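You operate a simulated robot arm through the tools that you are given. There is no shell and no other tool. Be economical: measure what you need, move in short steps, check, and stop when the job is done.

Carry out the task below with a simulated two-armed robot. There is one attempt and no reset: what you move stays moved.

## Task
Press the narrow brass sleeve into the block on the press plate.
Fine: put the puck with the block's size on the sleeve, slide the plate under the ram, pull till the sleeve is home, then lever up and plate out. Where these are worked on the way, their far stop is far enough and under half their travel is too little: press plate.

It is judged by the outcome, as a careful person would: the job done as asked, and still so three seconds after it is handed in. It fails if anything else is knocked over, pushed out of place, dropped, spilled or broken.

## Robot
Two 7-joint arms with fingered hands on one trunk that stands fixed in place. Base frame: the origin is at the foot of the trunk, x ahead of it, y to its left, z up; the work surface is at about z = 0.9. Readings come in m, rad, newtons and seconds.
The left shoulder is at [0.011, 0.152, 1.355], the right one opposite. With the tool pointing down near the work surface each hand reaches from about 0.1 to 0.74 m from the base axis, measured 20 degrees to its own side. Payload 3.8 kg a hand.
Tool frame (each hand has its own): the origin (TCP) lies between the finger pads and is the grasp point; the fingertips stand 0.03 m ahead of it; z points along the fingers, y is the line along which they close. Largest opening 0.104 m; the body of the gripper starts 0.035 m behind the TCP. The gripper is a hand of 5 fingers: y runs from the thumb to the fingers, the wrist lies at [-0.015, -0.104, -0.178] in the tool frame.
Orientation is that of the tool frame in the base frame, as a unit quaternion [w, x, y, z]. With the fingers straight down and the wrist toward the robot, the tool's x, y and z point along [0, 1, 0], [1, 0, 0] and [0, 0, -1] of the base frame.

## Interface
- The arms move only by the tool jog_arm. It takes "left_plan", "right_plan" or both (then of equal length, played together; a hand with none holds still); each is a list of rows, each an object of numbers (a shift or turn left out is 0): "x", "y", "z": the shift along the base's x, y, z in m; "rx", "ry", "rz": the turn, a rotation vector about the base's x, y, z in rad. In form: [{"x": .., "y": .., "z": .., "rx": .., "ry": .., "rz": ..}, ...]. A call has 1 to 8 rows; each row shifts and turns the commanded pose from where the row before left it. Rows are played at 5 a second. More than 0.05 m and 0.15 rad between two rows, and nothing of the call is played. Where a pose cannot be reached the arm comes as near as it can. A force on the tool above 40 N (or 10 N above the force at the start of the call, whichever is more), or a blocked arm, ends the call early, and 0.2 s more pass. In this call time passes only in rows, and 0.2 s behind the last. The reply holds the time, the measured pose of the TCP, the force on the tool along the base axes, the opening and the grip force, in the units named above and with some noise, with the torque about the TCP (base axes, N m) and any sound that the robot's microphone picked up.
- Cameras (640 x 400 px; columns grow to the right, rows downward): "scene" is now at [0.098, -0.035, 1.5409]; the picture's right is [-0.31, -0.95, 0.00], its down [-0.29, 0.09, -0.95] and it looks along [0.91, -0.30, -0.30] (base axes); focal length 214 px, centre (320, 200). "left" rides on the left gripper at [-0.08, -0.078, -0.141] in its tool frame; the picture's right is [-0.78, -0.29, 0.56], its down [0.53, -0.78, 0.33] and it looks along [0.33, 0.56, 0.76] (tool axes); focal length 247 px, centre (320, 200). "right" rides on the right gripper at [0.08, -0.078, -0.141] in its tool frame; the picture's right is [-0.78, 0.30, -0.56], its down [-0.54, -0.78, 0.33] and it looks along [-0.33, 0.56, 0.76] (tool axes); focal length 247 px, centre (320, 200).
- camera(camera): a new picture of that camera. The clock stands still meanwhile.
- raise_lower(by): slides the trunk up (or, below 0, down) by that many m; the arms and the scene camera ride with it, the base frame stays. It gives what a move gives, with no picture.
- finger_targets(index, middle, ring, little, thumb_bend, thumb_turn, hand): sets how far each is bent, from 0 (flat) to 100 (curled in); at 30 the hand is open as for a grip, at 70 the pads meet at the TCP. One left out holds its place. A second passes; each finger stops where it meets its share of the squeeze, and holds until it gets a number again. It is the only way to open and close the hand. It gives what a move gives, with no picture; readings hold the bend of each and the force on index, middle, ring, little, thumb and palm. thumb_turn goes from beside the hand (0) to across from the fingers (100), as for a grip.
- aim_head(pan, tilt): turns the head with the scene camera to pan (to the left, within 1.396 rad either way) and tilt (down, from -0.506 to 1.204), counted from straight ahead of the robot. It gives what a move gives.
- pixel_to_xyz(camera, pixels): for up to 12 pixels [column, row] of the newest picture of that camera ("zoom" is the newest enlarged one), the place [x, y, z] in the base frame of the surface seen there, good to about 0.002 m, but the place of the scene camera against the robot may be out by one fixed shift of up to 0.012 m in any direction. The clock stands still meanwhile.
- zoom(camera, box): a new picture of the part [left, top, right, bottom] of that camera's present view, enlarged. The clock stands still meanwhile.
- sign_off(): hands the job in; it is judged then, once.

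Go step by step. Measure first, check grasps and placings, and put right what went wrong. The budget is 80 turns and 48 pictures, counting those below and the enlarged ones. Unless the task says otherwise, let go and move clear before handing in, and close with one line.

The tools are called after "Emit:" as name(argument=value, ...) on one line, values as JSON. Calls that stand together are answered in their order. jog_arm: Moves the arms, as the interface text tells. Its arguments: {"type":"object","properties":{"left_plan":{"type":"array","items":{"type":"object","properties":{"x":{"type":"number"},"y":{"type":"number"},"z":{"type":"number"},"rx":{"type":"number"},"ry":{"type":"number"},"rz":{"type":"number"}}}},"right_plan":{"type":"array","items":{"type":"object","properties":{"x":{"type":"number"},"y":{"type":"number"},"z":{"type":"number"},"rx":{"type":"number"},"ry":{"type":"number"},"rz":{"type":"number"}}}}},"required":[]} The other tools are called the same way: raise_lower (by) slides the trunk up or down; finger_targets (index, middle, ring, little, thumb_bend, thumb_turn, hand) moves the fingers one by one; aim_head (pan, tilt) turns the head that bears the scene camera; camera (camera) takes a picture; pixel_to_xyz (camera, pixels) gives the place of the surface under pixels of a picture; zoom (camera, box) takes an enlarged picture of a part of a camera's view; sign_off () hands the job in.

At the start:

```text
t: 0.0
left_eef_pos: [0.4305, -0.0207, 1.5265]
left_tool_rot: [0.001, 0.707, 0.707, 0.0]
left_wrist_force: [0.0, 0.6, -0.5]
left_ft_torque: [-0.04, 0.0, -0.02]
left_gripper_width: 0.1038
left_finger_force: 0.0
left_shape: jaw
left_bend: [30.0, 30.0, 30.0, 30.0, 30.0, 98.0]
left_finger forces: [0.0, 0.0, 0.0, 0.0, 0.0, 0.0]
right_eef_pos: [0.3639, -0.3787, 1.4725]
right_tool_rot: [-0.001, 0.707, 0.707, 0.001]
right_wrist_force: [-0.4, 0.3, -0.9]
right_ft_torque: [0.01, -0.01, -0.02]
right_gripper_width: 0.1037
right_finger_force: 0.1
right_shape: jaw
right_bend: [30.0, 30.0, 30.0, 30.0, 30.0, 98.0]
right_finger forces: [0.0, 0.0, 0.1, 0.0, 0.0, 0.1]
trunk travel left (down, up): [-0.425, 0.031]
head pan, tilt: [-0.319, 0.304]
```

scene: 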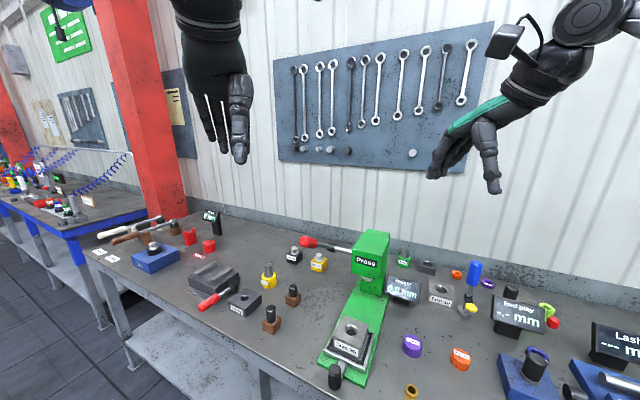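
right: 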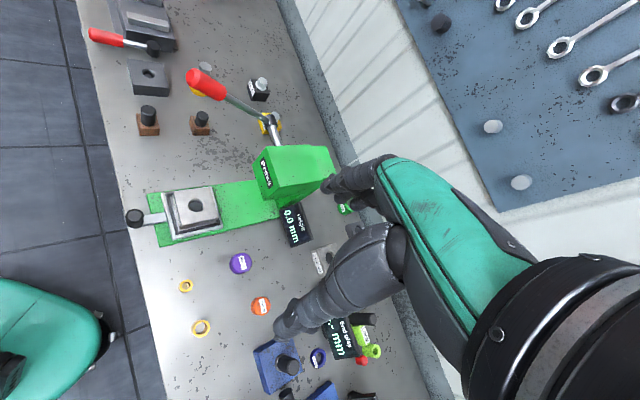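
left: 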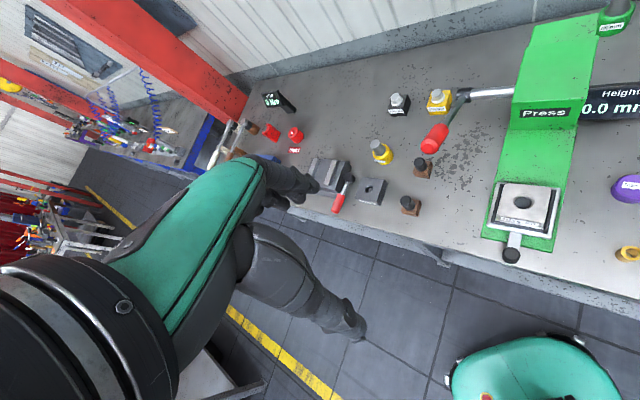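

The press (green) is around scene (360,300), with the block on its plate at (350,340), two brass-like rings near (412,390), and pucks and plugs nearby. I'll aim the head down at the bench for a better look.

Emit:
aim_head(pan=-0.35, tilt=0.75)

Emit:
camera(camera="scene")

Emit:
zoom(camera="scene", box=[280, 80, 480, 205])

Emit:
zoom(camera="right", box=[110, 160, 370, 360])

```text
t: 0.9
left_eef_pos: [0.4308, -0.0211, 1.5247]
left_tool_rot: [0.0, 0.707, 0.708, -0.001]
left_wrist_force: [0.5, 1.0, 0.2]
left_ft_torque: [-0.03, 0.0, 0.0]
left_gripper_width: 0.104
left_finger_force: 0.0
left_shape: jaw
left_bend: [30.0, 30.0, 30.0, 30.0, 30.0, 98.0]
left_finger forces: [0.0, 0.0, 0.0, 0.0, 0.1, 0.0]
right_eef_pos: [0.3655, -0.3779, 1.4721]
right_tool_rot: [0.0, 0.707, 0.707, 0.0]
right_wrist_force: [-0.2, 0.9, -0.8]
right_ft_torque: [0.02, 0.01, 0.04]
right_gripper_width: 0.1034
right_finger_force: 0.1
right_shape: jaw
right_bend: [30.0, 30.0, 30.0, 30.0, 30.0, 98.0]
right_finger forces: [0.0, 0.0, 0.0, 0.1, 0.0, 0.1]
trunk travel left (down, up): [-0.425, 0.031]
head pan, tilt: [-0.351, 0.75]
```

```text
44 pictures are left
```

scene: 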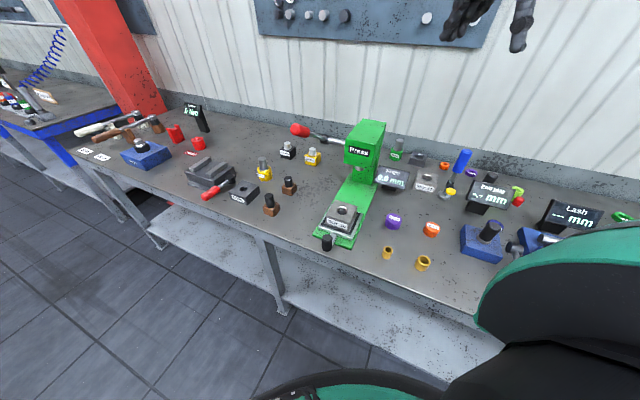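

```text
3.20 times, centred on (380, 142) of scene
```

zoom: 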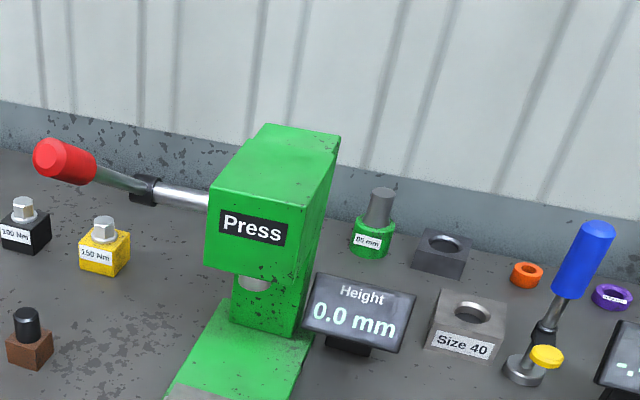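

```text
2.00 times, centred on (240, 260) of right
```

zoom: 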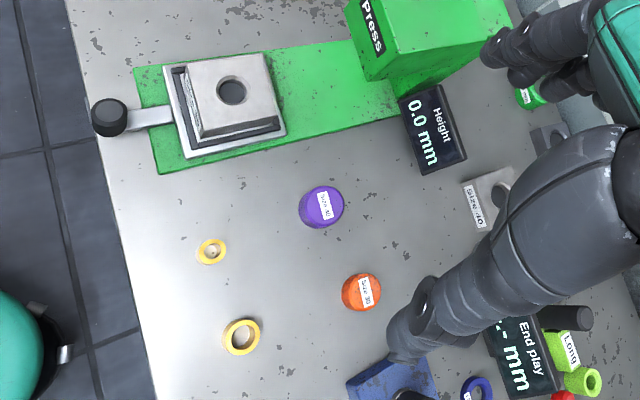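

Emit:
zoom(camera="scene", box=[310, 180, 450, 275])

Emit:
pixel_to_xyz(camera="scene", pixels=[[388, 249], [424, 260], [393, 217], [432, 224], [344, 210], [327, 237], [327, 246], [300, 131], [345, 142], [365, 130], [360, 200], [400, 280]])

Emit:
pixel_to_xyz(camera="right", pixels=[[186, 282], [201, 325], [239, 258], [261, 301], [196, 205], [134, 217], [155, 217], [206, 83], [250, 108], [275, 128], [290, 165], [310, 210]])

```text
4.21 times, centred on (380, 228) of scene
```

zoom: 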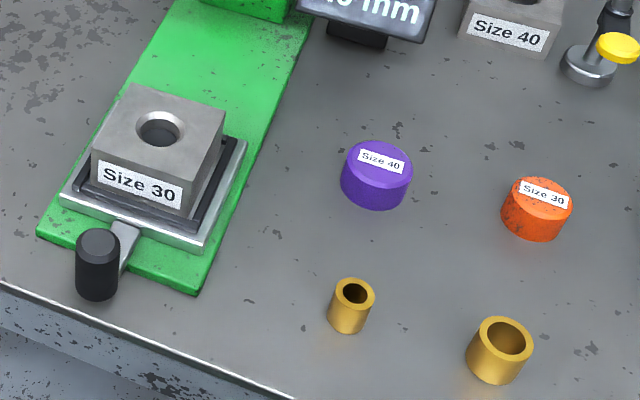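

```text
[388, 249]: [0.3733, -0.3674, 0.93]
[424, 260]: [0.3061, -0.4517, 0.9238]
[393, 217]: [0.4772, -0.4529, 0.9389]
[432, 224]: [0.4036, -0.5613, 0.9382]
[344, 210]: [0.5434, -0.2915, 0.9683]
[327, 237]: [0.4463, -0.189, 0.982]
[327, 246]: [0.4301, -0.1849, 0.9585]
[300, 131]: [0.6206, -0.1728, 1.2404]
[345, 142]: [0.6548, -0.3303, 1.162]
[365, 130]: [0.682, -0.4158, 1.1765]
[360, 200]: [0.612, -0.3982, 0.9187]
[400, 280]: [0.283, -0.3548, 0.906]
```

```text
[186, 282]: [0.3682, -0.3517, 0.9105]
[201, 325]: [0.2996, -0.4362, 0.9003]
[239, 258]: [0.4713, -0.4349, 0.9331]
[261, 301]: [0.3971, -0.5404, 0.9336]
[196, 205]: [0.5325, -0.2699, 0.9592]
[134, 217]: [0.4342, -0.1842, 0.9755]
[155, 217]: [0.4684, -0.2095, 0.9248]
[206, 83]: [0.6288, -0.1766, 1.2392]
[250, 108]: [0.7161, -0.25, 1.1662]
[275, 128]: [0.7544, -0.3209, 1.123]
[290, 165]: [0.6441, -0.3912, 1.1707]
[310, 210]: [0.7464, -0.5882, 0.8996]
```

The block says "Size 30", so I need the narrow sleeve at scene (388,249) and the orange "Size 30" puck at (432,224). I'll lower the right hand above the narrow sleeve to measure with its own camera.

Emit:
jog_arm(right_plan=[{"z": -0.05}, {"z": -0.05}, {"z": -0.05}, {"z": -0.05}, {"z": -0.05, "y": 0.02}, {"z": -0.05}])

Emit:
camera(camera="right")

```text
refused: row 5 steps farther than a row can; nothing moved
```

```text
40 pictures are left
```

right: 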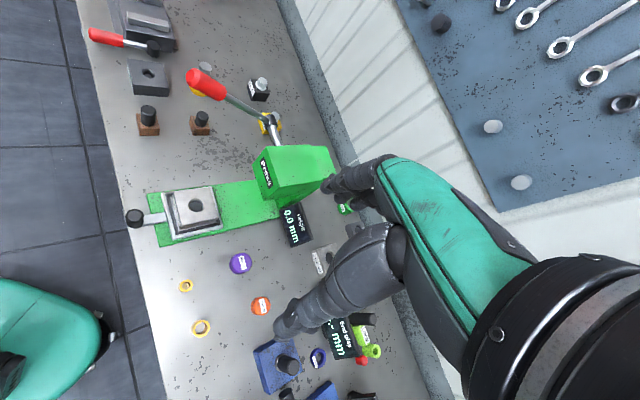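

The call was refused because a shift row exceeded 0.05 m combined. I'll go down with legal steps.

Emit:
jog_arm(right_plan=[{"z": -0.05}, {"z": -0.05}, {"z": -0.05}, {"z": -0.05}, {"z": -0.05}, {"z": -0.04, "y": 0.025}])

Emit:
camera(camera="right")

```text
t: 2.3
left_eef_pos: [0.4314, -0.0198, 1.5242]
left_tool_rot: [0.0, 0.706, 0.708, -0.001]
left_wrist_force: [-0.3, -0.2, -0.7]
left_ft_torque: [-0.01, 0.03, 0.01]
left_gripper_width: 0.1035
left_finger_force: 0.0
left_shape: jaw
left_bend: [30.0, 30.0, 30.0, 30.0, 30.0, 98.0]
left_finger forces: [0.0, 0.0, 0.0, 0.0, 0.0, 0.1]
right_eef_pos: [0.3655, -0.3509, 1.1808]
right_tool_rot: [0.0, 0.706, 0.708, 0.001]
right_wrist_force: [0.0, 1.0, -0.9]
right_ft_torque: [0.02, 0.0, 0.02]
right_gripper_width: 0.1039
right_finger_force: 0.1
right_shape: jaw
right_bend: [30.0, 30.0, 30.0, 30.0, 30.0, 98.0]
right_finger forces: [0.0, 0.0, 0.0, 0.1, 0.0, 0.1]
trunk travel left (down, up): [-0.425, 0.031]
head pan, tilt: [-0.351, 0.75]
```

```text
39 pictures are left
```

right: 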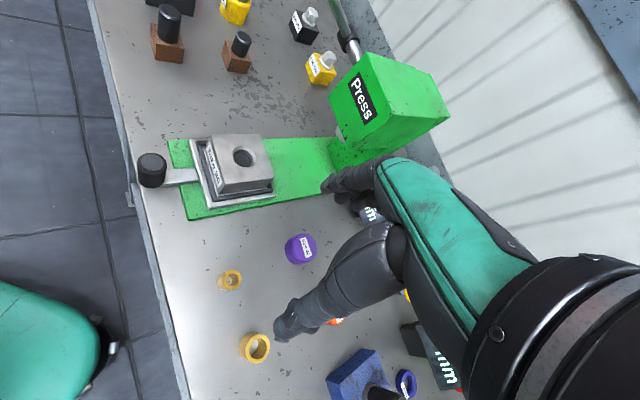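

Emit:
zoom(camera="right", box=[130, 120, 350, 258])

Emit:
zoom(camera="right", box=[200, 230, 360, 370])

```text
2.90 times, centred on (240, 189) of right
```

zoom: 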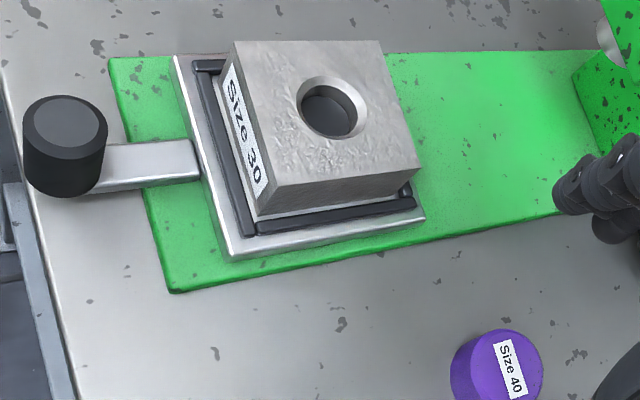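

```text
2.86 times, centred on (280, 300) of right
```

zoom: 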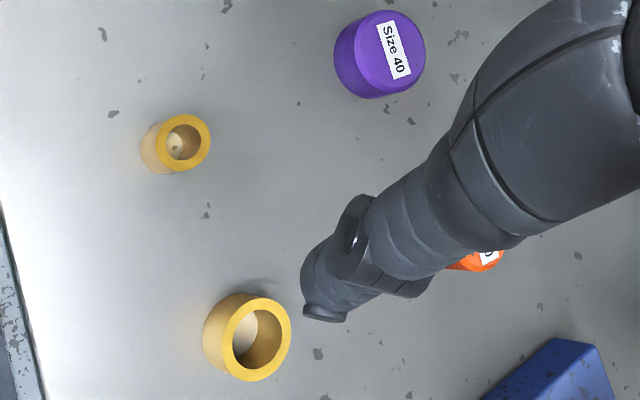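

I'll measure the sleeve rim, the hole and the block corners from the right camera.

Emit:
pixel_to_xyz(camera="right", pixels=[[224.5, 280], [239.6, 280], [232.4, 271.8], [232.4, 288], [230.4, 157], [258.7, 157], [242.8, 144.1], [244.5, 169.3], [211, 135.5], [260, 135.5], [272.5, 177], [223.5, 183.5]])

Emit:
pixel_to_xyz(camera="zoom", pixels=[[161, 143], [206, 143], [184, 119], [184, 167], [150, 180], [236, 345], [480, 254], [395, 50], [350, 40], [100, 200]])

```text
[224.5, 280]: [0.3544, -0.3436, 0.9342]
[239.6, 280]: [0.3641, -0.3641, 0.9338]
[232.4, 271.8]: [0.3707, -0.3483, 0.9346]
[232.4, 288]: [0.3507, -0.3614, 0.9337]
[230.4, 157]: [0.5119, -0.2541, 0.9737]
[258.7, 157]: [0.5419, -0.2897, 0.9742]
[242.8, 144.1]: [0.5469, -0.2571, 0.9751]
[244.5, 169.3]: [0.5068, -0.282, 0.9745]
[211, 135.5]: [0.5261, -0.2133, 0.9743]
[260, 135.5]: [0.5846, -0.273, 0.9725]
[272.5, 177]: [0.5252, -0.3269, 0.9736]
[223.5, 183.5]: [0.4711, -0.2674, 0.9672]
```

```text
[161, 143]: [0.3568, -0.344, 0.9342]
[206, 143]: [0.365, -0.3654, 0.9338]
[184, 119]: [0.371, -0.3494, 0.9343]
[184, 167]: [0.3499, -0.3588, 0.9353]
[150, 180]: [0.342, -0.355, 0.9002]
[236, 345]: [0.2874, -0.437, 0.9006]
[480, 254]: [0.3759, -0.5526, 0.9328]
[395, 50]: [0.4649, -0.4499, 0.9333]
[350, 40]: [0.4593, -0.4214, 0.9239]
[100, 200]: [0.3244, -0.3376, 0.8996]
```

The sleeve centre is about (0.3605,-0.354), top 0.934, and the hole centre about (0.527,-0.270), top 0.974. I'll check where the thumb and finger tips actually are before descending.

Emit:
pixel_to_xyz(camera="right", pixels=[[282, 328], [300, 310], [330, 295], [328, 184], [345, 180], [360, 175], [368, 210], [355, 200]])

Emit:
jog_arm(right_plan=[{"z": -0.05, "x": -0.0}, {"x": -0.005, "y": -0.003, "z": -0.04}])

Emit:
camera(camera="right")

```text
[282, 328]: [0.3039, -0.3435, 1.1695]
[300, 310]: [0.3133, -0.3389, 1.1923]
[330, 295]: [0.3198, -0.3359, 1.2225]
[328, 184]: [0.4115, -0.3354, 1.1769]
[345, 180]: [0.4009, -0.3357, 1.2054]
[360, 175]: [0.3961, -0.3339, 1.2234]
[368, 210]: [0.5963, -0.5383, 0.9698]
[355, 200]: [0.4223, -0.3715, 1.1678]
```

```text
t: 2.9
left_eef_pos: [0.4311, -0.0218, 1.5238]
left_tool_rot: [0.0, 0.706, 0.708, -0.002]
left_wrist_force: [0.2, 0.1, 0.1]
left_ft_torque: [0.01, 0.03, 0.02]
left_gripper_width: 0.1037
left_finger_force: 0.0
left_shape: jaw
left_bend: [30.0, 30.0, 30.0, 30.0, 30.0, 98.0]
left_finger forces: [0.0, 0.0, 0.1, 0.0, 0.0, 0.1]
right_eef_pos: [0.3609, -0.3563, 1.0924]
right_tool_rot: [0.0, 0.707, 0.707, 0.001]
right_wrist_force: [-0.2, -0.8, 0.1]
right_ft_torque: [-0.02, -0.01, -0.02]
right_gripper_width: 0.1039
right_finger_force: 0.0
right_shape: jaw
right_bend: [30.0, 30.0, 30.0, 30.0, 30.0, 98.0]
right_finger forces: [0.0, 0.0, 0.1, 0.0, 0.0, 0.0]
trunk travel left (down, up): [-0.425, 0.031]
head pan, tilt: [-0.351, 0.75]
```

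```text
36 pictures are left
```

right: 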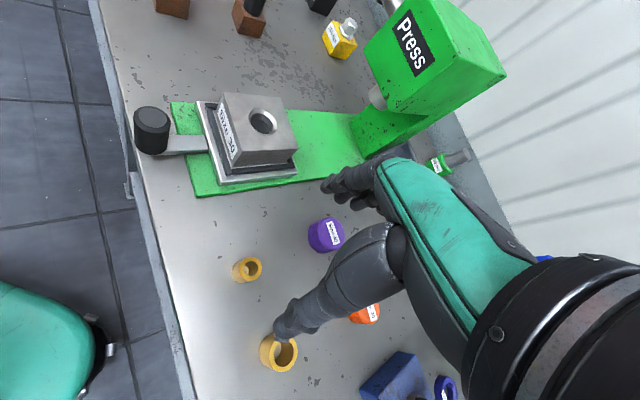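

The geometry agrees with the readings: thumb at x≈0.30 and fingers at x≈0.41, both clear of the neighbours. Going down over the sleeve.

Emit:
jog_arm(right_plan=[{"z": -0.05}, {"z": -0.05, "y": 0.0}, {"z": -0.035, "y": 0.002}, {"z": -0.02}])

Emit:
camera(camera="right")

```text
t: 3.9
left_eef_pos: [0.4304, -0.0211, 1.5235]
left_tool_rot: [0.001, 0.707, 0.707, -0.001]
left_wrist_force: [0.4, -1.1, 0.6]
left_ft_torque: [-0.02, -0.02, 0.02]
left_gripper_width: 0.1039
left_finger_force: 0.1
left_shape: jaw
left_bend: [30.0, 30.0, 30.0, 30.0, 30.0, 98.0]
left_finger forces: [0.1, 0.0, 0.0, 0.0, 0.1, 0.1]
right_eef_pos: [0.3593, -0.3545, 0.9368]
right_tool_rot: [0.0, 0.707, 0.707, 0.0]
right_wrist_force: [-0.3, 0.0, 0.7]
right_ft_torque: [-0.01, 0.01, -0.01]
right_gripper_width: 0.1039
right_finger_force: 0.1
right_shape: jaw
right_bend: [30.0, 30.0, 30.0, 30.0, 30.0, 98.0]
right_finger forces: [0.0, 0.1, 0.0, 0.0, 0.0, 0.1]
trunk travel left (down, up): [-0.425, 0.031]
head pan, tilt: [-0.351, 0.75]
```

```text
35 pictures are left
```

right: 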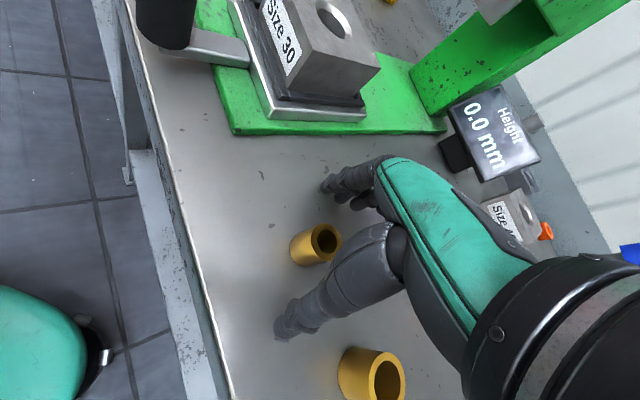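

The sleeve (rim at (327,240)) sits between thumb and fingers. Closing on it.

Emit:
finger_targets(hand="right", index=70, middle=70, ring=70, little=70, thumb_bend=70)

Emit:
camera(camera="right")

```text
t: 4.9
left_eef_pos: [0.43, -0.0213, 1.5252]
left_tool_rot: [-0.001, 0.707, 0.708, -0.001]
left_wrist_force: [0.0, -0.1, -0.7]
left_ft_torque: [-0.02, 0.02, -0.01]
left_gripper_width: 0.1035
left_finger_force: 0.1
left_shape: jaw
left_bend: [30.0, 30.0, 30.0, 30.0, 30.0, 98.0]
left_finger forces: [0.1, 0.1, 0.0, 0.1, 0.1, 0.0]
right_eef_pos: [0.3604, -0.3548, 0.9363]
right_tool_rot: [0.0, 0.707, 0.707, 0.0]
right_wrist_force: [0.5, -0.2, 0.1]
right_ft_torque: [-0.01, -0.01, 0.0]
right_gripper_width: 0.021
right_finger_force: 8.1
right_shape: fingers
right_bend: [63.0, 66.0, 70.0, 70.0, 62.0, 96.0]
right_finger forces: [4.1, 3.4, 0.0, 0.1, 7.7, 0.1]
trunk travel left (down, up): [-0.425, 0.031]
head pan, tilt: [-0.351, 0.75]
```

```text
34 pictures are left
```

right: 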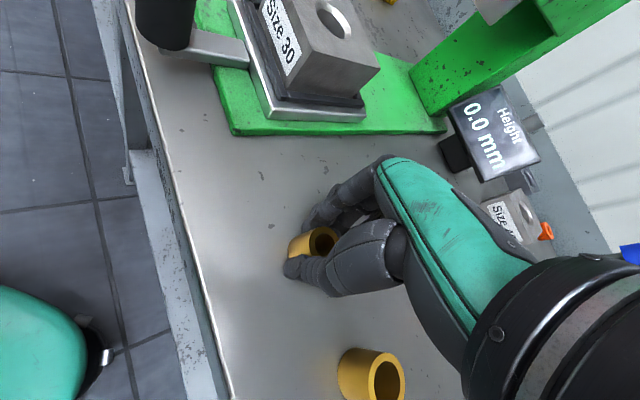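

The sleeve is gripped by index, middle and thumb (8 N). Lifting 0.13 m and looking.

Emit:
jog_arm(right_plan=[{"z": 0.03}, {"z": 0.05}, {"z": 0.05}])

Emit:
zoom(camera="right", box=[240, 150, 440, 320])

Emit:
zoom(camera="scene", box=[310, 130, 470, 260])

```text
t: 5.7
left_eef_pos: [0.4298, -0.0186, 1.5252]
left_tool_rot: [0.0, 0.706, 0.709, -0.002]
left_wrist_force: [-0.4, 0.7, -0.8]
left_ft_torque: [0.02, 0.0, 0.04]
left_gripper_width: 0.1037
left_finger_force: 0.0
left_shape: jaw
left_bend: [30.0, 30.0, 30.0, 30.0, 30.0, 98.0]
left_finger forces: [0.1, 0.0, 0.0, 0.0, 0.1, 0.0]
right_eef_pos: [0.3593, -0.354, 1.0671]
right_tool_rot: [0.0, 0.707, 0.708, 0.0]
right_wrist_force: [-0.2, 0.2, -0.7]
right_ft_torque: [0.01, 0.0, -0.03]
right_gripper_width: 0.0209
right_finger_force: 7.4
right_shape: fingers
right_bend: [64.0, 67.0, 70.0, 70.0, 62.0, 96.0]
right_finger forces: [4.1, 3.4, 0.1, 0.1, 7.4, 0.0]
trunk travel left (down, up): [-0.425, 0.031]
head pan, tilt: [-0.351, 0.75]
```

```text
2.35 times, centred on (340, 235) of right
```

zoom: 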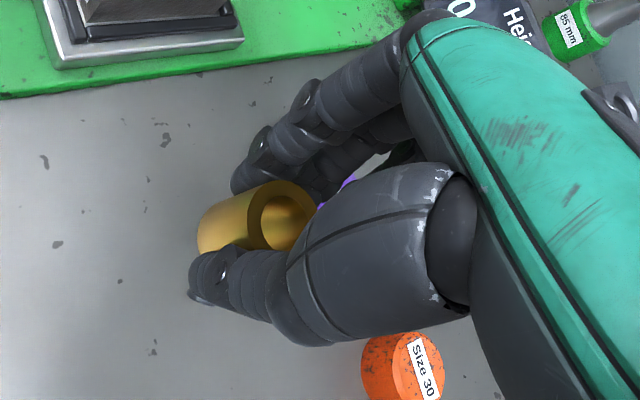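

```text
3.08 times, centred on (390, 195) of scene
```

zoom: 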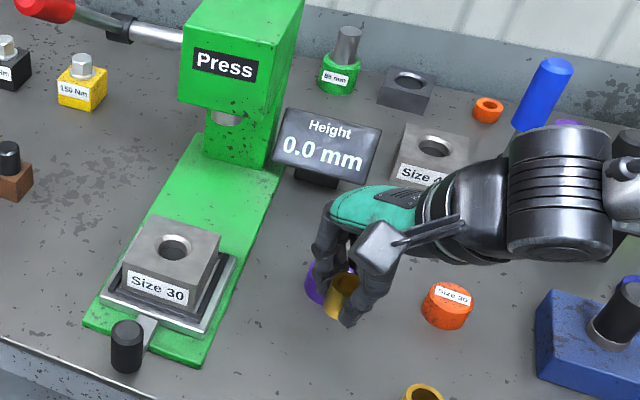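

I'll query the rim of the held sleeve to learn its offset from the TCP.

Emit:
pixel_to_xyz(camera="right", pixels=[[311.1, 244.2], [325.8, 229.2], [335.3, 236.2], [315.1, 233], [320, 230.5], [311.3, 239], [313, 249], [290, 250], [300, 238]])

```text
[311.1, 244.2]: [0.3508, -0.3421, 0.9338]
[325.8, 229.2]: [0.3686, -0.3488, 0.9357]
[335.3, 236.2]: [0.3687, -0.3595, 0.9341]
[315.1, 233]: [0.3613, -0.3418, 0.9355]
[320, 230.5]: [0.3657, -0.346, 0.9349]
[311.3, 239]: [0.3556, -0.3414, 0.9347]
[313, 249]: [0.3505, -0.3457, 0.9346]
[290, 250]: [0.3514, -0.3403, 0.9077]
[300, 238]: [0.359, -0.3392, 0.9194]
```

The held sleeve's axis is about (-0.001,+0.002) off the TCP, bottom ≈1.03. Moving over the block hole.

Emit:
jog_arm(right_plan=[{"x": 0.042, "y": 0.0208}, {"x": 0.042, "y": 0.0208}, {"x": 0.042, "y": 0.0208}, {"x": 0.042, "y": 0.0208}])

Emit:
camera(camera="right")

Emit:
zoom(camera="scene", box=[290, 130, 410, 260])

```text
t: 6.7
left_eef_pos: [0.4334, -0.0192, 1.5242]
left_tool_rot: [0.0, 0.706, 0.708, -0.002]
left_wrist_force: [0.4, -0.3, -0.2]
left_ft_torque: [-0.02, -0.01, 0.02]
left_gripper_width: 0.1037
left_finger_force: 0.0
left_shape: jaw
left_bend: [30.0, 30.0, 30.0, 30.0, 30.0, 98.0]
left_finger forces: [0.1, 0.0, 0.0, 0.0, 0.0, 0.1]
right_eef_pos: [0.5294, -0.272, 1.0662]
right_tool_rot: [-0.001, 0.707, 0.707, -0.002]
right_wrist_force: [0.2, 0.5, -1.1]
right_ft_torque: [0.02, 0.02, 0.02]
right_gripper_width: 0.0205
right_finger_force: 7.1
right_shape: fingers
right_bend: [64.0, 67.0, 70.0, 70.0, 62.0, 96.0]
right_finger forces: [3.9, 3.4, 0.0, 0.0, 7.0, 0.0]
trunk travel left (down, up): [-0.425, 0.031]
head pan, tilt: [-0.351, 0.75]
```

```text
31 pictures are left
```

right: 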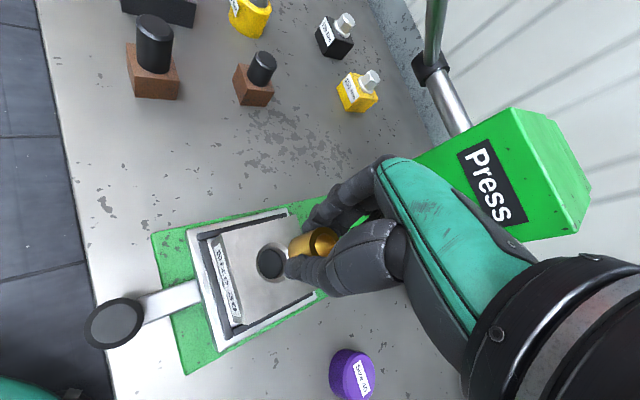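

```text
3.08 times, centred on (350, 195) of scene
```

zoom: 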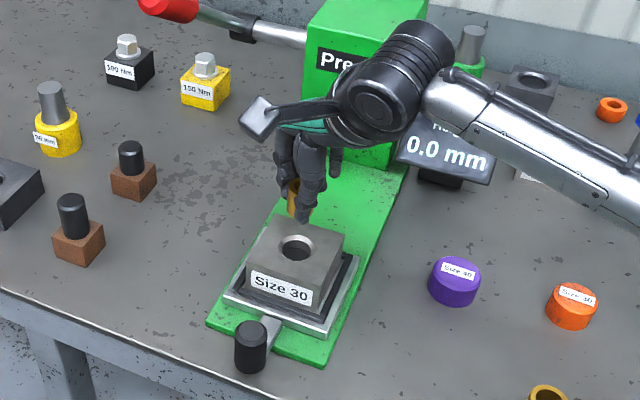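

I'll measure the hole, block edges and sleeve rim in this picture to refine.

Emit:
pixel_to_xyz(camera="right", pixels=[[253, 264], [270, 243], [257, 251], [270, 285], [259, 278], [286, 245], [311, 244.2], [325.8, 229.2], [335.3, 236.2], [315.1, 233], [313, 249], [118, 320]])

Emit:
zoom(camera="right", box=[190, 190, 350, 330])

```text
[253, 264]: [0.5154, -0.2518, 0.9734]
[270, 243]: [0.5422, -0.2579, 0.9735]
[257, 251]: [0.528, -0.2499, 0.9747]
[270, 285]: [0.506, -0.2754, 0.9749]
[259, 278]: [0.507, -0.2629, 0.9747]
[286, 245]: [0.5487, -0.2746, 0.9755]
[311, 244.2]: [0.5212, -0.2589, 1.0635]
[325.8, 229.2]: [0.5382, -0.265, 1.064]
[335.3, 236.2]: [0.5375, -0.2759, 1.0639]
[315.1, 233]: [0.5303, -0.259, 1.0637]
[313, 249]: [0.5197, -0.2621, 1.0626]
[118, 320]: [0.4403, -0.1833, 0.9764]
```

```text
2.86 times, centred on (270, 260) of right
```

zoom: 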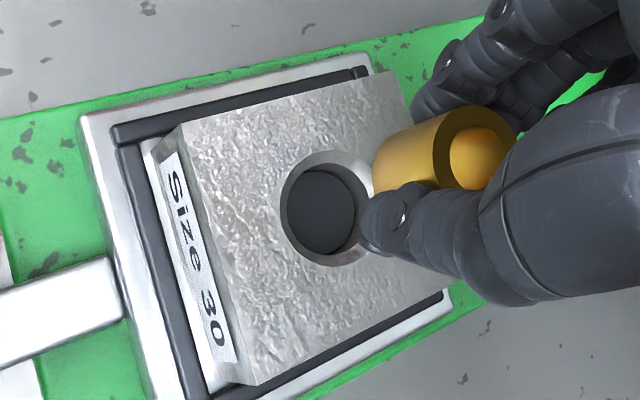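

The sleeve axis is at ≈(0.528,-0.2695) and the hole at ≈(0.527,-0.271). I'll correct that and descend to just above the block, then feel for contact.

Emit:
jog_arm(right_plan=[{"x": -0.001, "y": -0.0015, "z": -0.03}, {"z": -0.02}, {"z": -0.004}, {"z": -0.003}, {"z": -0.002}])

Emit:
zoom(camera="right", box=[210, 170, 370, 310])

```text
t: 7.9
left_eef_pos: [0.43, -0.0208, 1.5246]
left_tool_rot: [-0.001, 0.706, 0.708, -0.002]
left_wrist_force: [-0.3, 0.5, -0.5]
left_ft_torque: [0.05, 0.01, -0.01]
left_gripper_width: 0.1034
left_finger_force: 0.1
left_shape: jaw
left_bend: [30.0, 30.0, 30.0, 30.0, 30.0, 98.0]
left_finger forces: [0.1, 0.0, 0.0, 0.0, 0.1, 0.0]
right_eef_pos: [0.5262, -0.2712, 1.0083]
right_tool_rot: [0.0, 0.706, 0.708, 0.0]
right_wrist_force: [0.0, -0.6, -1.0]
right_ft_torque: [-0.03, -0.02, -0.01]
right_gripper_width: 0.0204
right_finger_force: 7.2
right_shape: fingers
right_bend: [64.0, 67.0, 70.0, 70.0, 62.0, 96.0]
right_finger forces: [4.0, 3.5, 0.1, 0.1, 7.0, 0.0]
trunk travel left (down, up): [-0.425, 0.031]
head pan, tilt: [-0.351, 0.75]
```

```text
2.86 times, centred on (290, 240) of right
```

zoom: 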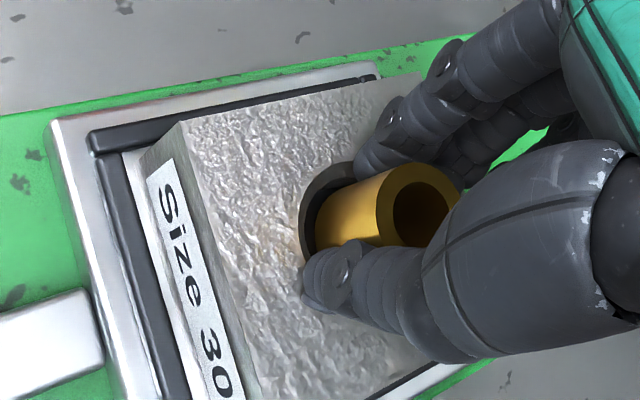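

The bottom is about at the chamfer with no contact force yet. Continuing down in small steps.

Emit:
jog_arm(right_plan=[{"z": -0.002}, {"z": -0.002}, {"z": -0.002}])

```text
t: 8.7
left_eef_pos: [0.4268, -0.0182, 1.5264]
left_tool_rot: [0.002, 0.706, 0.708, -0.001]
left_wrist_force: [0.4, 0.3, 0.5]
left_ft_torque: [-0.03, -0.02, 0.04]
left_gripper_width: 0.1034
left_finger_force: 0.1
left_shape: jaw
left_bend: [30.0, 30.0, 30.0, 30.0, 30.0, 98.0]
left_finger forces: [0.0, 0.2, 0.0, 0.0, 0.1, 0.0]
right_eef_pos: [0.5271, -0.2729, 1.0064]
right_tool_rot: [0.004, 0.707, 0.707, 0.003]
right_wrist_force: [-1.1, -1.3, 17.6]
right_ft_torque: [0.12, 0.48, 0.0]
right_gripper_width: 0.02
right_finger_force: 17.8
right_shape: fingers
right_bend: [64.0, 67.0, 70.0, 70.0, 63.0, 96.0]
right_finger forces: [4.3, 3.8, 0.0, 0.1, 26.9, 0.0]
trunk travel left (down, up): [-0.425, 0.031]
head pan, tilt: [-0.351, 0.75]
```

Contact at 17.6 N, and the torque puts it about 27 mm toward the robot, so the thumb tip is touching the block, not the sleeve. I'll back up slightly and look.

Emit:
jog_arm(right_plan=[{"z": 0.002}, {"z": 0.0015}])

Emit:
zoom(camera="right", box=[210, 170, 370, 310])

```text
t: 9.3
left_eef_pos: [0.4281, -0.0196, 1.5251]
left_tool_rot: [0.002, 0.706, 0.709, 0.0]
left_wrist_force: [-0.2, 1.1, 0.5]
left_ft_torque: [0.0, 0.01, 0.01]
left_gripper_width: 0.1037
left_finger_force: 0.1
left_shape: jaw
left_bend: [30.0, 30.0, 30.0, 30.0, 30.0, 98.0]
left_finger forces: [0.1, 0.0, 0.0, 0.0, 0.0, 0.0]
right_eef_pos: [0.5261, -0.2718, 1.0071]
right_tool_rot: [0.001, 0.707, 0.707, 0.0]
right_wrist_force: [1.4, -0.8, 12.6]
right_ft_torque: [0.06, 0.29, 0.02]
right_gripper_width: 0.0199
right_finger_force: 15.8
right_shape: fingers
right_bend: [64.0, 67.0, 70.0, 70.0, 64.0, 96.0]
right_finger forces: [5.0, 4.4, 0.0, 0.1, 22.6, 0.0]
trunk travel left (down, up): [-0.425, 0.031]
head pan, tilt: [-0.351, 0.75]
```

```text
2.86 times, centred on (290, 240) of right
```

zoom: 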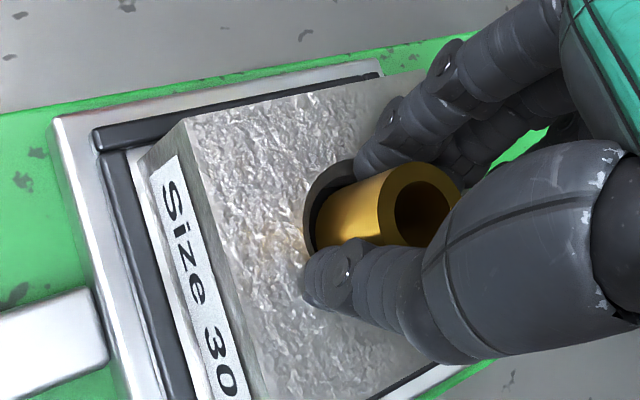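

Still 12.6 N on the thumb; the sleeve looks roughly centred in the chamfer. Raising 2 mm more to unload.

Emit:
jog_arm(right_plan=[{"z": 0.0015}, {"z": 0.0005}])

```text
t: 9.9
left_eef_pos: [0.4309, -0.0204, 1.5236]
left_tool_rot: [0.001, 0.705, 0.709, 0.0]
left_wrist_force: [-0.1, -0.5, -0.8]
left_ft_torque: [0.0, 0.01, -0.01]
left_gripper_width: 0.1036
left_finger_force: 0.1
left_shape: jaw
left_bend: [30.0, 30.0, 30.0, 30.0, 30.0, 98.0]
left_finger forces: [0.1, 0.0, 0.1, 0.0, 0.0, 0.1]
right_eef_pos: [0.5273, -0.2711, 1.0063]
right_tool_rot: [-0.001, 0.706, 0.708, -0.001]
right_wrist_force: [1.0, -0.2, 1.7]
right_ft_torque: [0.05, 0.0, -0.02]
right_gripper_width: 0.0198
right_finger_force: 9.8
right_shape: fingers
right_bend: [64.0, 67.0, 70.0, 70.0, 64.0, 96.0]
right_finger forces: [4.6, 3.9, 0.1, 0.0, 11.1, 0.0]
trunk travel left (down, up): [-0.425, 0.031]
head pan, tilt: [-0.351, 0.75]
```

Now nearly unloaded at 1.7 N. I'll open the fingers a little so the sleeve settles into the chamfer.

Emit:
finger_targets(hand="right", index=59, middle=60, ring=55, little=55, thumb_bend=58)

Emit:
zoom(camera="right", box=[210, 170, 370, 310])

```text
t: 10.9
left_eef_pos: [0.4299, -0.0199, 1.5243]
left_tool_rot: [0.001, 0.705, 0.709, -0.002]
left_wrist_force: [1.0, -0.4, -0.7]
left_ft_torque: [0.01, 0.0, -0.01]
left_gripper_width: 0.1036
left_finger_force: 0.0
left_shape: jaw
left_bend: [30.0, 30.0, 30.0, 30.0, 30.0, 98.0]
left_finger forces: [0.0, 0.1, 0.0, 0.0, 0.0, 0.1]
right_eef_pos: [0.5276, -0.272, 1.0079]
right_tool_rot: [0.0, 0.707, 0.707, 0.0]
right_wrist_force: [-0.5, 0.7, 0.3]
right_ft_torque: [-0.02, 0.04, 0.0]
right_gripper_width: 0.0308
right_finger_force: 0.3
right_shape: fingers
right_bend: [59.0, 60.0, 55.0, 55.0, 57.0, 97.0]
right_finger forces: [0.0, 0.5, 0.0, 0.0, 0.0, 0.0]
trunk travel left (down, up): [-0.425, 0.031]
head pan, tilt: [-0.351, 0.75]
```

```text
2.86 times, centred on (290, 240) of right
```

zoom: 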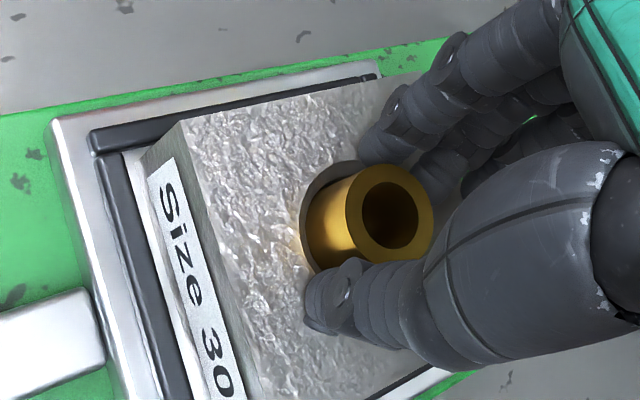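

The sleeve dropped into the chamfer and sits centred (rim (388,215)). Opening fully and moving up.

Emit:
finger_targets(hand="right", index=30, middle=30, ring=30, little=30, thumb_bend=30)

Emit:
jog_arm(right_plan=[{"z": 0.02}, {"z": 0.04}, {"z": 0.05}, {"z": 0.03}])

Emit:
camera(camera="right")

```text
t: 11.9
left_eef_pos: [0.4307, -0.0207, 1.5236]
left_tool_rot: [0.0, 0.706, 0.708, -0.001]
left_wrist_force: [0.3, 0.0, -0.9]
left_ft_torque: [-0.02, 0.0, -0.01]
left_gripper_width: 0.104
left_finger_force: 0.0
left_shape: jaw
left_bend: [30.0, 30.0, 30.0, 30.0, 30.0, 98.0]
left_finger forces: [0.0, 0.0, 0.0, 0.1, 0.0, 0.0]
right_eef_pos: [0.5277, -0.2723, 1.0072]
right_tool_rot: [-0.001, 0.707, 0.707, 0.001]
right_wrist_force: [-0.6, 0.7, 0.5]
right_ft_torque: [0.01, -0.02, -0.01]
right_gripper_width: 0.103
right_finger_force: 0.0
right_shape: fingers
right_bend: [30.0, 30.0, 30.0, 30.0, 30.0, 97.0]
right_finger forces: [0.0, 0.0, 0.0, 0.0, 0.1, 0.1]
trunk travel left (down, up): [-0.425, 0.031]
head pan, tilt: [-0.351, 0.75]
```

```text
t: 12.9
left_eef_pos: [0.4307, -0.0197, 1.5256]
left_tool_rot: [0.0, 0.706, 0.708, -0.001]
left_wrist_force: [0.2, -0.3, 0.2]
left_ft_torque: [-0.03, 0.02, -0.02]
left_gripper_width: 0.1036
left_finger_force: 0.1
left_shape: jaw
left_bend: [30.0, 30.0, 30.0, 30.0, 30.0, 98.0]
left_finger forces: [0.0, 0.0, 0.1, 0.1, 0.0, 0.1]
right_eef_pos: [0.5276, -0.2729, 1.147]
right_tool_rot: [0.0, 0.707, 0.707, 0.0]
right_wrist_force: [0.0, -0.2, -0.7]
right_ft_torque: [0.02, 0.0, 0.01]
right_gripper_width: 0.1029
right_finger_force: 0.0
right_shape: fingers
right_bend: [30.0, 30.0, 30.0, 30.0, 30.0, 97.0]
right_finger forces: [0.1, 0.1, 0.0, 0.1, 0.0, 0.0]
trunk travel left (down, up): [-0.425, 0.031]
head pan, tilt: [-0.351, 0.75]
```

```text
25 pictures are left
```

right: 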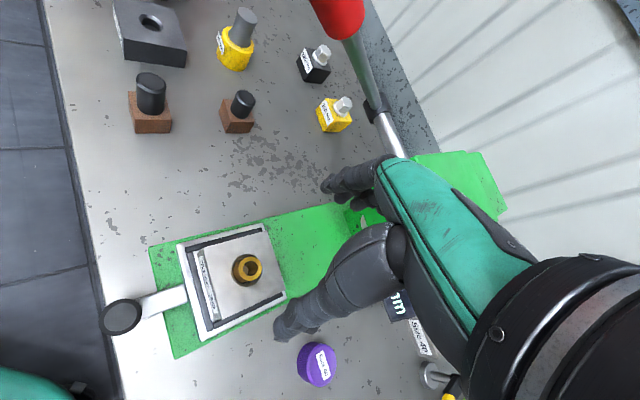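

The sleeve stands upright in the block (rim around (249,270)). I'll measure it, then move toward the orange puck.

Emit:
pixel_to_xyz(camera="right", pixels=[[239, 269], [259.5, 269], [249, 258.5], [250, 281], [336, 12], [372, 98], [396, 145], [121, 316], [165, 302], [347, 222], [260, 225], [420, 160]])

Emit:
jog_arm(right_plan=[{"x": -0.03, "y": -0.04}, {"x": -0.02, "y": -0.045}, {"x": -0.02, "y": -0.045}, {"x": -0.02, "y": -0.045}, {"x": -0.02, "y": -0.045}, {"x": -0.025, "y": -0.04}])

Emit:
camera(camera="right")

```text
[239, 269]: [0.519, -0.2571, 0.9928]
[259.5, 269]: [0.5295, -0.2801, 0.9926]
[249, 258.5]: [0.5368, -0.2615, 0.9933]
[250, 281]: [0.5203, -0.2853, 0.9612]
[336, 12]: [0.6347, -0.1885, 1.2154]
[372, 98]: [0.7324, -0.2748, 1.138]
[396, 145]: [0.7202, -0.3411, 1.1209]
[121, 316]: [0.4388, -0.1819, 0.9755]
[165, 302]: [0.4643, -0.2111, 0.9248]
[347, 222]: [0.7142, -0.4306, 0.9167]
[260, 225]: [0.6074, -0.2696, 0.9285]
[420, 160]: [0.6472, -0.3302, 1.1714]
```

```text
t: 14.3
left_eef_pos: [0.4299, -0.0215, 1.5255]
left_tool_rot: [0.001, 0.706, 0.708, -0.001]
left_wrist_force: [0.4, -0.4, 0.7]
left_ft_torque: [0.0, 0.0, 0.0]
left_gripper_width: 0.1038
left_finger_force: 0.1
left_shape: jaw
left_bend: [30.0, 30.0, 30.0, 30.0, 30.0, 98.0]
left_finger forces: [0.1, 0.0, 0.0, 0.0, 0.0, 0.0]
right_eef_pos: [0.3918, -0.5348, 1.1462]
right_tool_rot: [0.0, 0.707, 0.708, 0.001]
right_wrist_force: [0.1, 1.0, -0.5]
right_ft_torque: [0.0, 0.01, -0.01]
right_gripper_width: 0.1028
right_finger_force: 0.1
right_shape: fingers
right_bend: [30.0, 30.0, 30.0, 30.0, 30.0, 97.0]
right_finger forces: [0.2, 0.0, 0.0, 0.0, 0.0, 0.0]
trunk travel left (down, up): [-0.425, 0.031]
head pan, tilt: [-0.351, 0.75]
```

```text
24 pictures are left
```

right: 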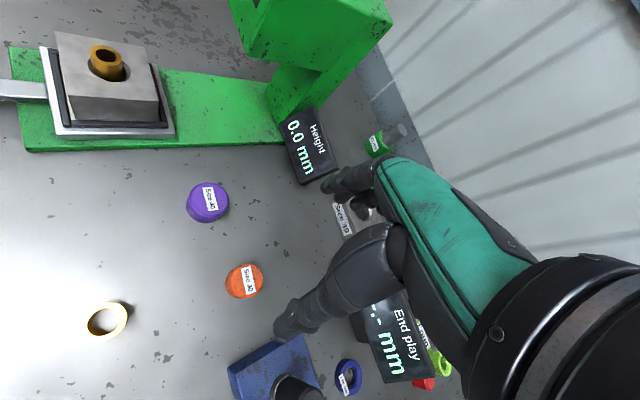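

The sleeve top is at 0.993, so it has entered about 15 mm and is centred. Now measuring the orange puck and its neighbours.

Emit:
zoom(camera="right", box=[170, 240, 330, 380])

Emit:
pixel_to_xyz(camera="right", pixels=[[229, 283], [261, 277], [245, 266], [249, 295], [270, 345], [230, 372], [283, 342], [245, 281], [208, 200], [107, 320], [355, 322]])

```text
2.86 times, centred on (250, 310) of right
```

zoom: 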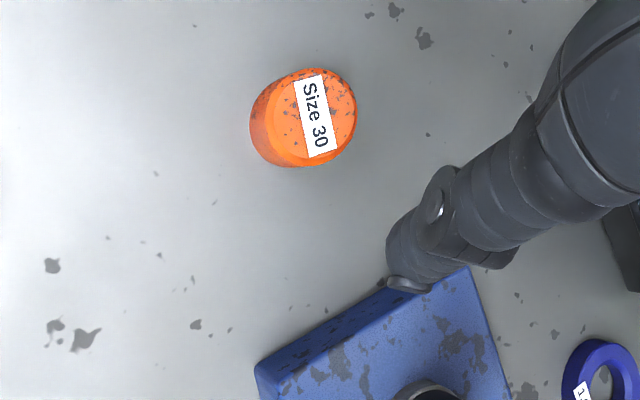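

```text
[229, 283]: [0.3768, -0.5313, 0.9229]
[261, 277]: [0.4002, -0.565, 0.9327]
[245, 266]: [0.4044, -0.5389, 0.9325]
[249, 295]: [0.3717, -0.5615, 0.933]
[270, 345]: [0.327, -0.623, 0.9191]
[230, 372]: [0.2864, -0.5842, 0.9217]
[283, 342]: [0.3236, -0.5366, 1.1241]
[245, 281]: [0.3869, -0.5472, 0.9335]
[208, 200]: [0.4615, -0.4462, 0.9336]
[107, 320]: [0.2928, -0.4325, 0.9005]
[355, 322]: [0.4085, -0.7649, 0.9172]
```

The puck centre is about (0.388,-0.550), top 0.9335, diameter 40 mm. Descending over it with clearance from the blue fixture at (0.327,-0.62).

Emit:
jog_arm(right_plan=[{"x": -0.004, "y": -0.017, "z": -0.03}, {"z": -0.05}, {"z": -0.05}, {"z": -0.04}, {"z": -0.033}])

Emit:
camera(camera="right")

```text
t: 15.5
left_eef_pos: [0.43, -0.0207, 1.5246]
left_tool_rot: [0.0, 0.707, 0.707, -0.002]
left_wrist_force: [-0.1, -0.2, -0.5]
left_ft_torque: [0.02, -0.05, 0.0]
left_gripper_width: 0.1034
left_finger_force: 0.0
left_shape: jaw
left_bend: [30.0, 30.0, 30.0, 30.0, 30.0, 98.0]
left_finger forces: [0.0, 0.1, 0.0, 0.0, 0.0, 0.0]
right_eef_pos: [0.389, -0.5495, 0.9437]
right_tool_rot: [0.0, 0.707, 0.707, 0.001]
right_wrist_force: [0.0, -0.2, -0.1]
right_ft_torque: [-0.01, 0.01, -0.01]
right_gripper_width: 0.1031
right_finger_force: 0.0
right_shape: fingers
right_bend: [30.0, 30.0, 30.0, 30.0, 30.0, 97.0]
right_finger forces: [0.0, 0.0, 0.0, 0.0, 0.1, 0.0]
trunk travel left (down, up): [-0.425, 0.031]
head pan, tilt: [-0.351, 0.75]
```

```text
22 pictures are left
```

right: 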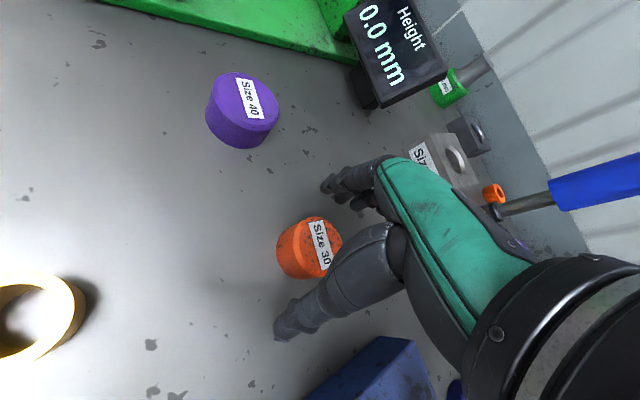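

The puck is between thumb and fingers. Closing.

Emit:
finger_targets(hand="right", index=70, middle=70, ring=70, little=70, thumb_bend=70)

Emit:
jog_arm(right_plan=[{"z": 0.03}, {"z": 0.05}, {"z": 0.05}])

Emit:
camera(camera="right")

```text
t: 16.5
left_eef_pos: [0.4317, -0.0195, 1.5252]
left_tool_rot: [0.0, 0.707, 0.708, -0.001]
left_wrist_force: [-0.4, -0.1, 0.2]
left_ft_torque: [-0.04, -0.02, 0.01]
left_gripper_width: 0.1036
left_finger_force: 0.1
left_shape: jaw
left_bend: [30.0, 30.0, 30.0, 30.0, 30.0, 98.0]
left_finger forces: [0.0, 0.0, 0.1, 0.0, 0.0, 0.0]
right_eef_pos: [0.3885, -0.549, 0.945]
right_tool_rot: [0.0, 0.707, 0.707, 0.001]
right_wrist_force: [0.6, 0.9, -0.5]
right_ft_torque: [0.0, 0.0, -0.01]
right_gripper_width: 0.0381
right_finger_force: 13.7
right_shape: fingers
right_bend: [59.0, 62.0, 70.0, 70.0, 55.0, 96.0]
right_finger forces: [6.5, 7.2, 0.1, 0.1, 13.6, 0.0]
trunk travel left (down, up): [-0.425, 0.031]
head pan, tilt: [-0.351, 0.75]
```

```text
t: 17.3
left_eef_pos: [0.431, -0.021, 1.5236]
left_tool_rot: [0.0, 0.707, 0.707, -0.001]
left_wrist_force: [-0.4, -0.1, -0.7]
left_ft_torque: [-0.02, -0.02, 0.02]
left_gripper_width: 0.1038
left_finger_force: 0.0
left_shape: jaw
left_bend: [30.0, 30.0, 30.0, 30.0, 30.0, 98.0]
left_finger forces: [0.0, 0.0, 0.0, 0.1, 0.0, 0.0]
right_eef_pos: [0.3874, -0.5487, 1.0748]
right_tool_rot: [-0.002, 0.706, 0.708, 0.001]
right_wrist_force: [-0.3, 0.2, -2.6]
right_ft_torque: [0.02, -0.03, -0.01]
right_gripper_width: 0.038
right_finger_force: 13.5
right_shape: fingers
right_bend: [59.0, 62.0, 70.0, 70.0, 55.0, 95.0]
right_finger forces: [6.5, 6.9, 0.2, 0.0, 13.6, 0.0]
trunk travel left (down, up): [-0.425, 0.031]
head pan, tilt: [-0.351, 0.75]
```

```text
21 pictures are left
```

right: 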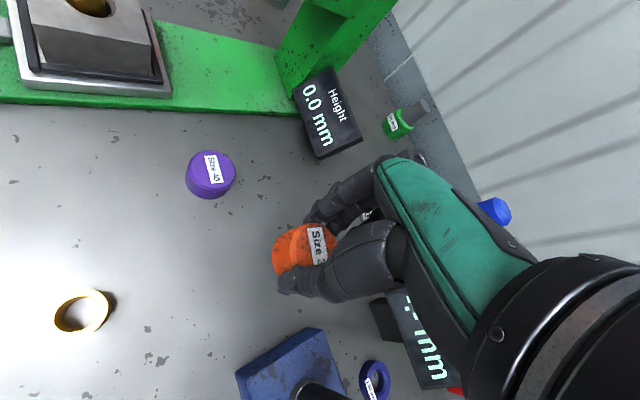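

The puck is held (13.6 N) and up, bottom ≈1.03. I'll query its top edge and move over the sleeve.

Emit:
pixel_to_xyz(camera="right", pixels=[[291, 250], [295, 238], [301, 230], [310, 226], [318, 225], [326, 228], [332, 234], [298, 264], [315, 245]])

Emit:
jog_arm(right_plan=[{"x": 0.02, "y": 0.045}, {"x": 0.02, "y": 0.045}, {"x": 0.022, "y": 0.044}, {"x": 0.024, "y": 0.043}, {"x": 0.025, "y": 0.043}, {"x": 0.025, "y": 0.042}])

Emit:
camera(camera="right")

```text
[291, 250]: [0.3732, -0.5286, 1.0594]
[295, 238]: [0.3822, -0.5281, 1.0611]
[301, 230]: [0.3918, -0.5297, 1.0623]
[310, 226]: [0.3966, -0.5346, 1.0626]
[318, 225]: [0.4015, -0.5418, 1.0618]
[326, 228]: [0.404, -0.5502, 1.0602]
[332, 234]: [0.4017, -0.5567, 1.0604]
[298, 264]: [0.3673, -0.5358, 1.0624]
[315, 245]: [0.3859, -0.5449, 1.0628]
```

```text
t: 18.7
left_eef_pos: [0.4328, -0.0188, 1.5245]
left_tool_rot: [0.001, 0.706, 0.708, -0.002]
left_wrist_force: [-0.7, -0.3, 0.1]
left_ft_torque: [-0.03, 0.01, -0.02]
left_gripper_width: 0.1036
left_finger_force: 0.0
left_shape: jaw
left_bend: [30.0, 30.0, 30.0, 30.0, 30.0, 98.0]
left_finger forces: [0.1, 0.0, 0.0, 0.0, 0.1, 0.0]
right_eef_pos: [0.5255, -0.2848, 1.0731]
right_tool_rot: [0.0, 0.708, 0.707, -0.001]
right_wrist_force: [0.7, 0.3, -2.7]
right_ft_torque: [-0.04, -0.02, -0.04]
right_gripper_width: 0.0381
right_finger_force: 13.2
right_shape: fingers
right_bend: [59.0, 62.0, 70.0, 70.0, 55.0, 95.0]
right_finger forces: [6.6, 6.9, 0.0, 0.0, 13.0, 0.0]
trunk travel left (down, up): [-0.425, 0.031]
head pan, tilt: [-0.351, 0.75]
```

```text
20 pictures are left
```

right: 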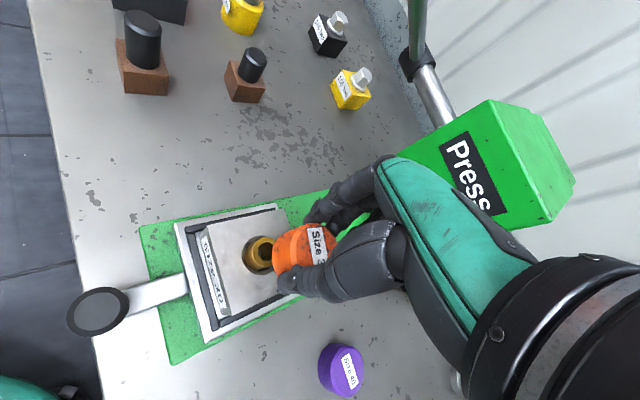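

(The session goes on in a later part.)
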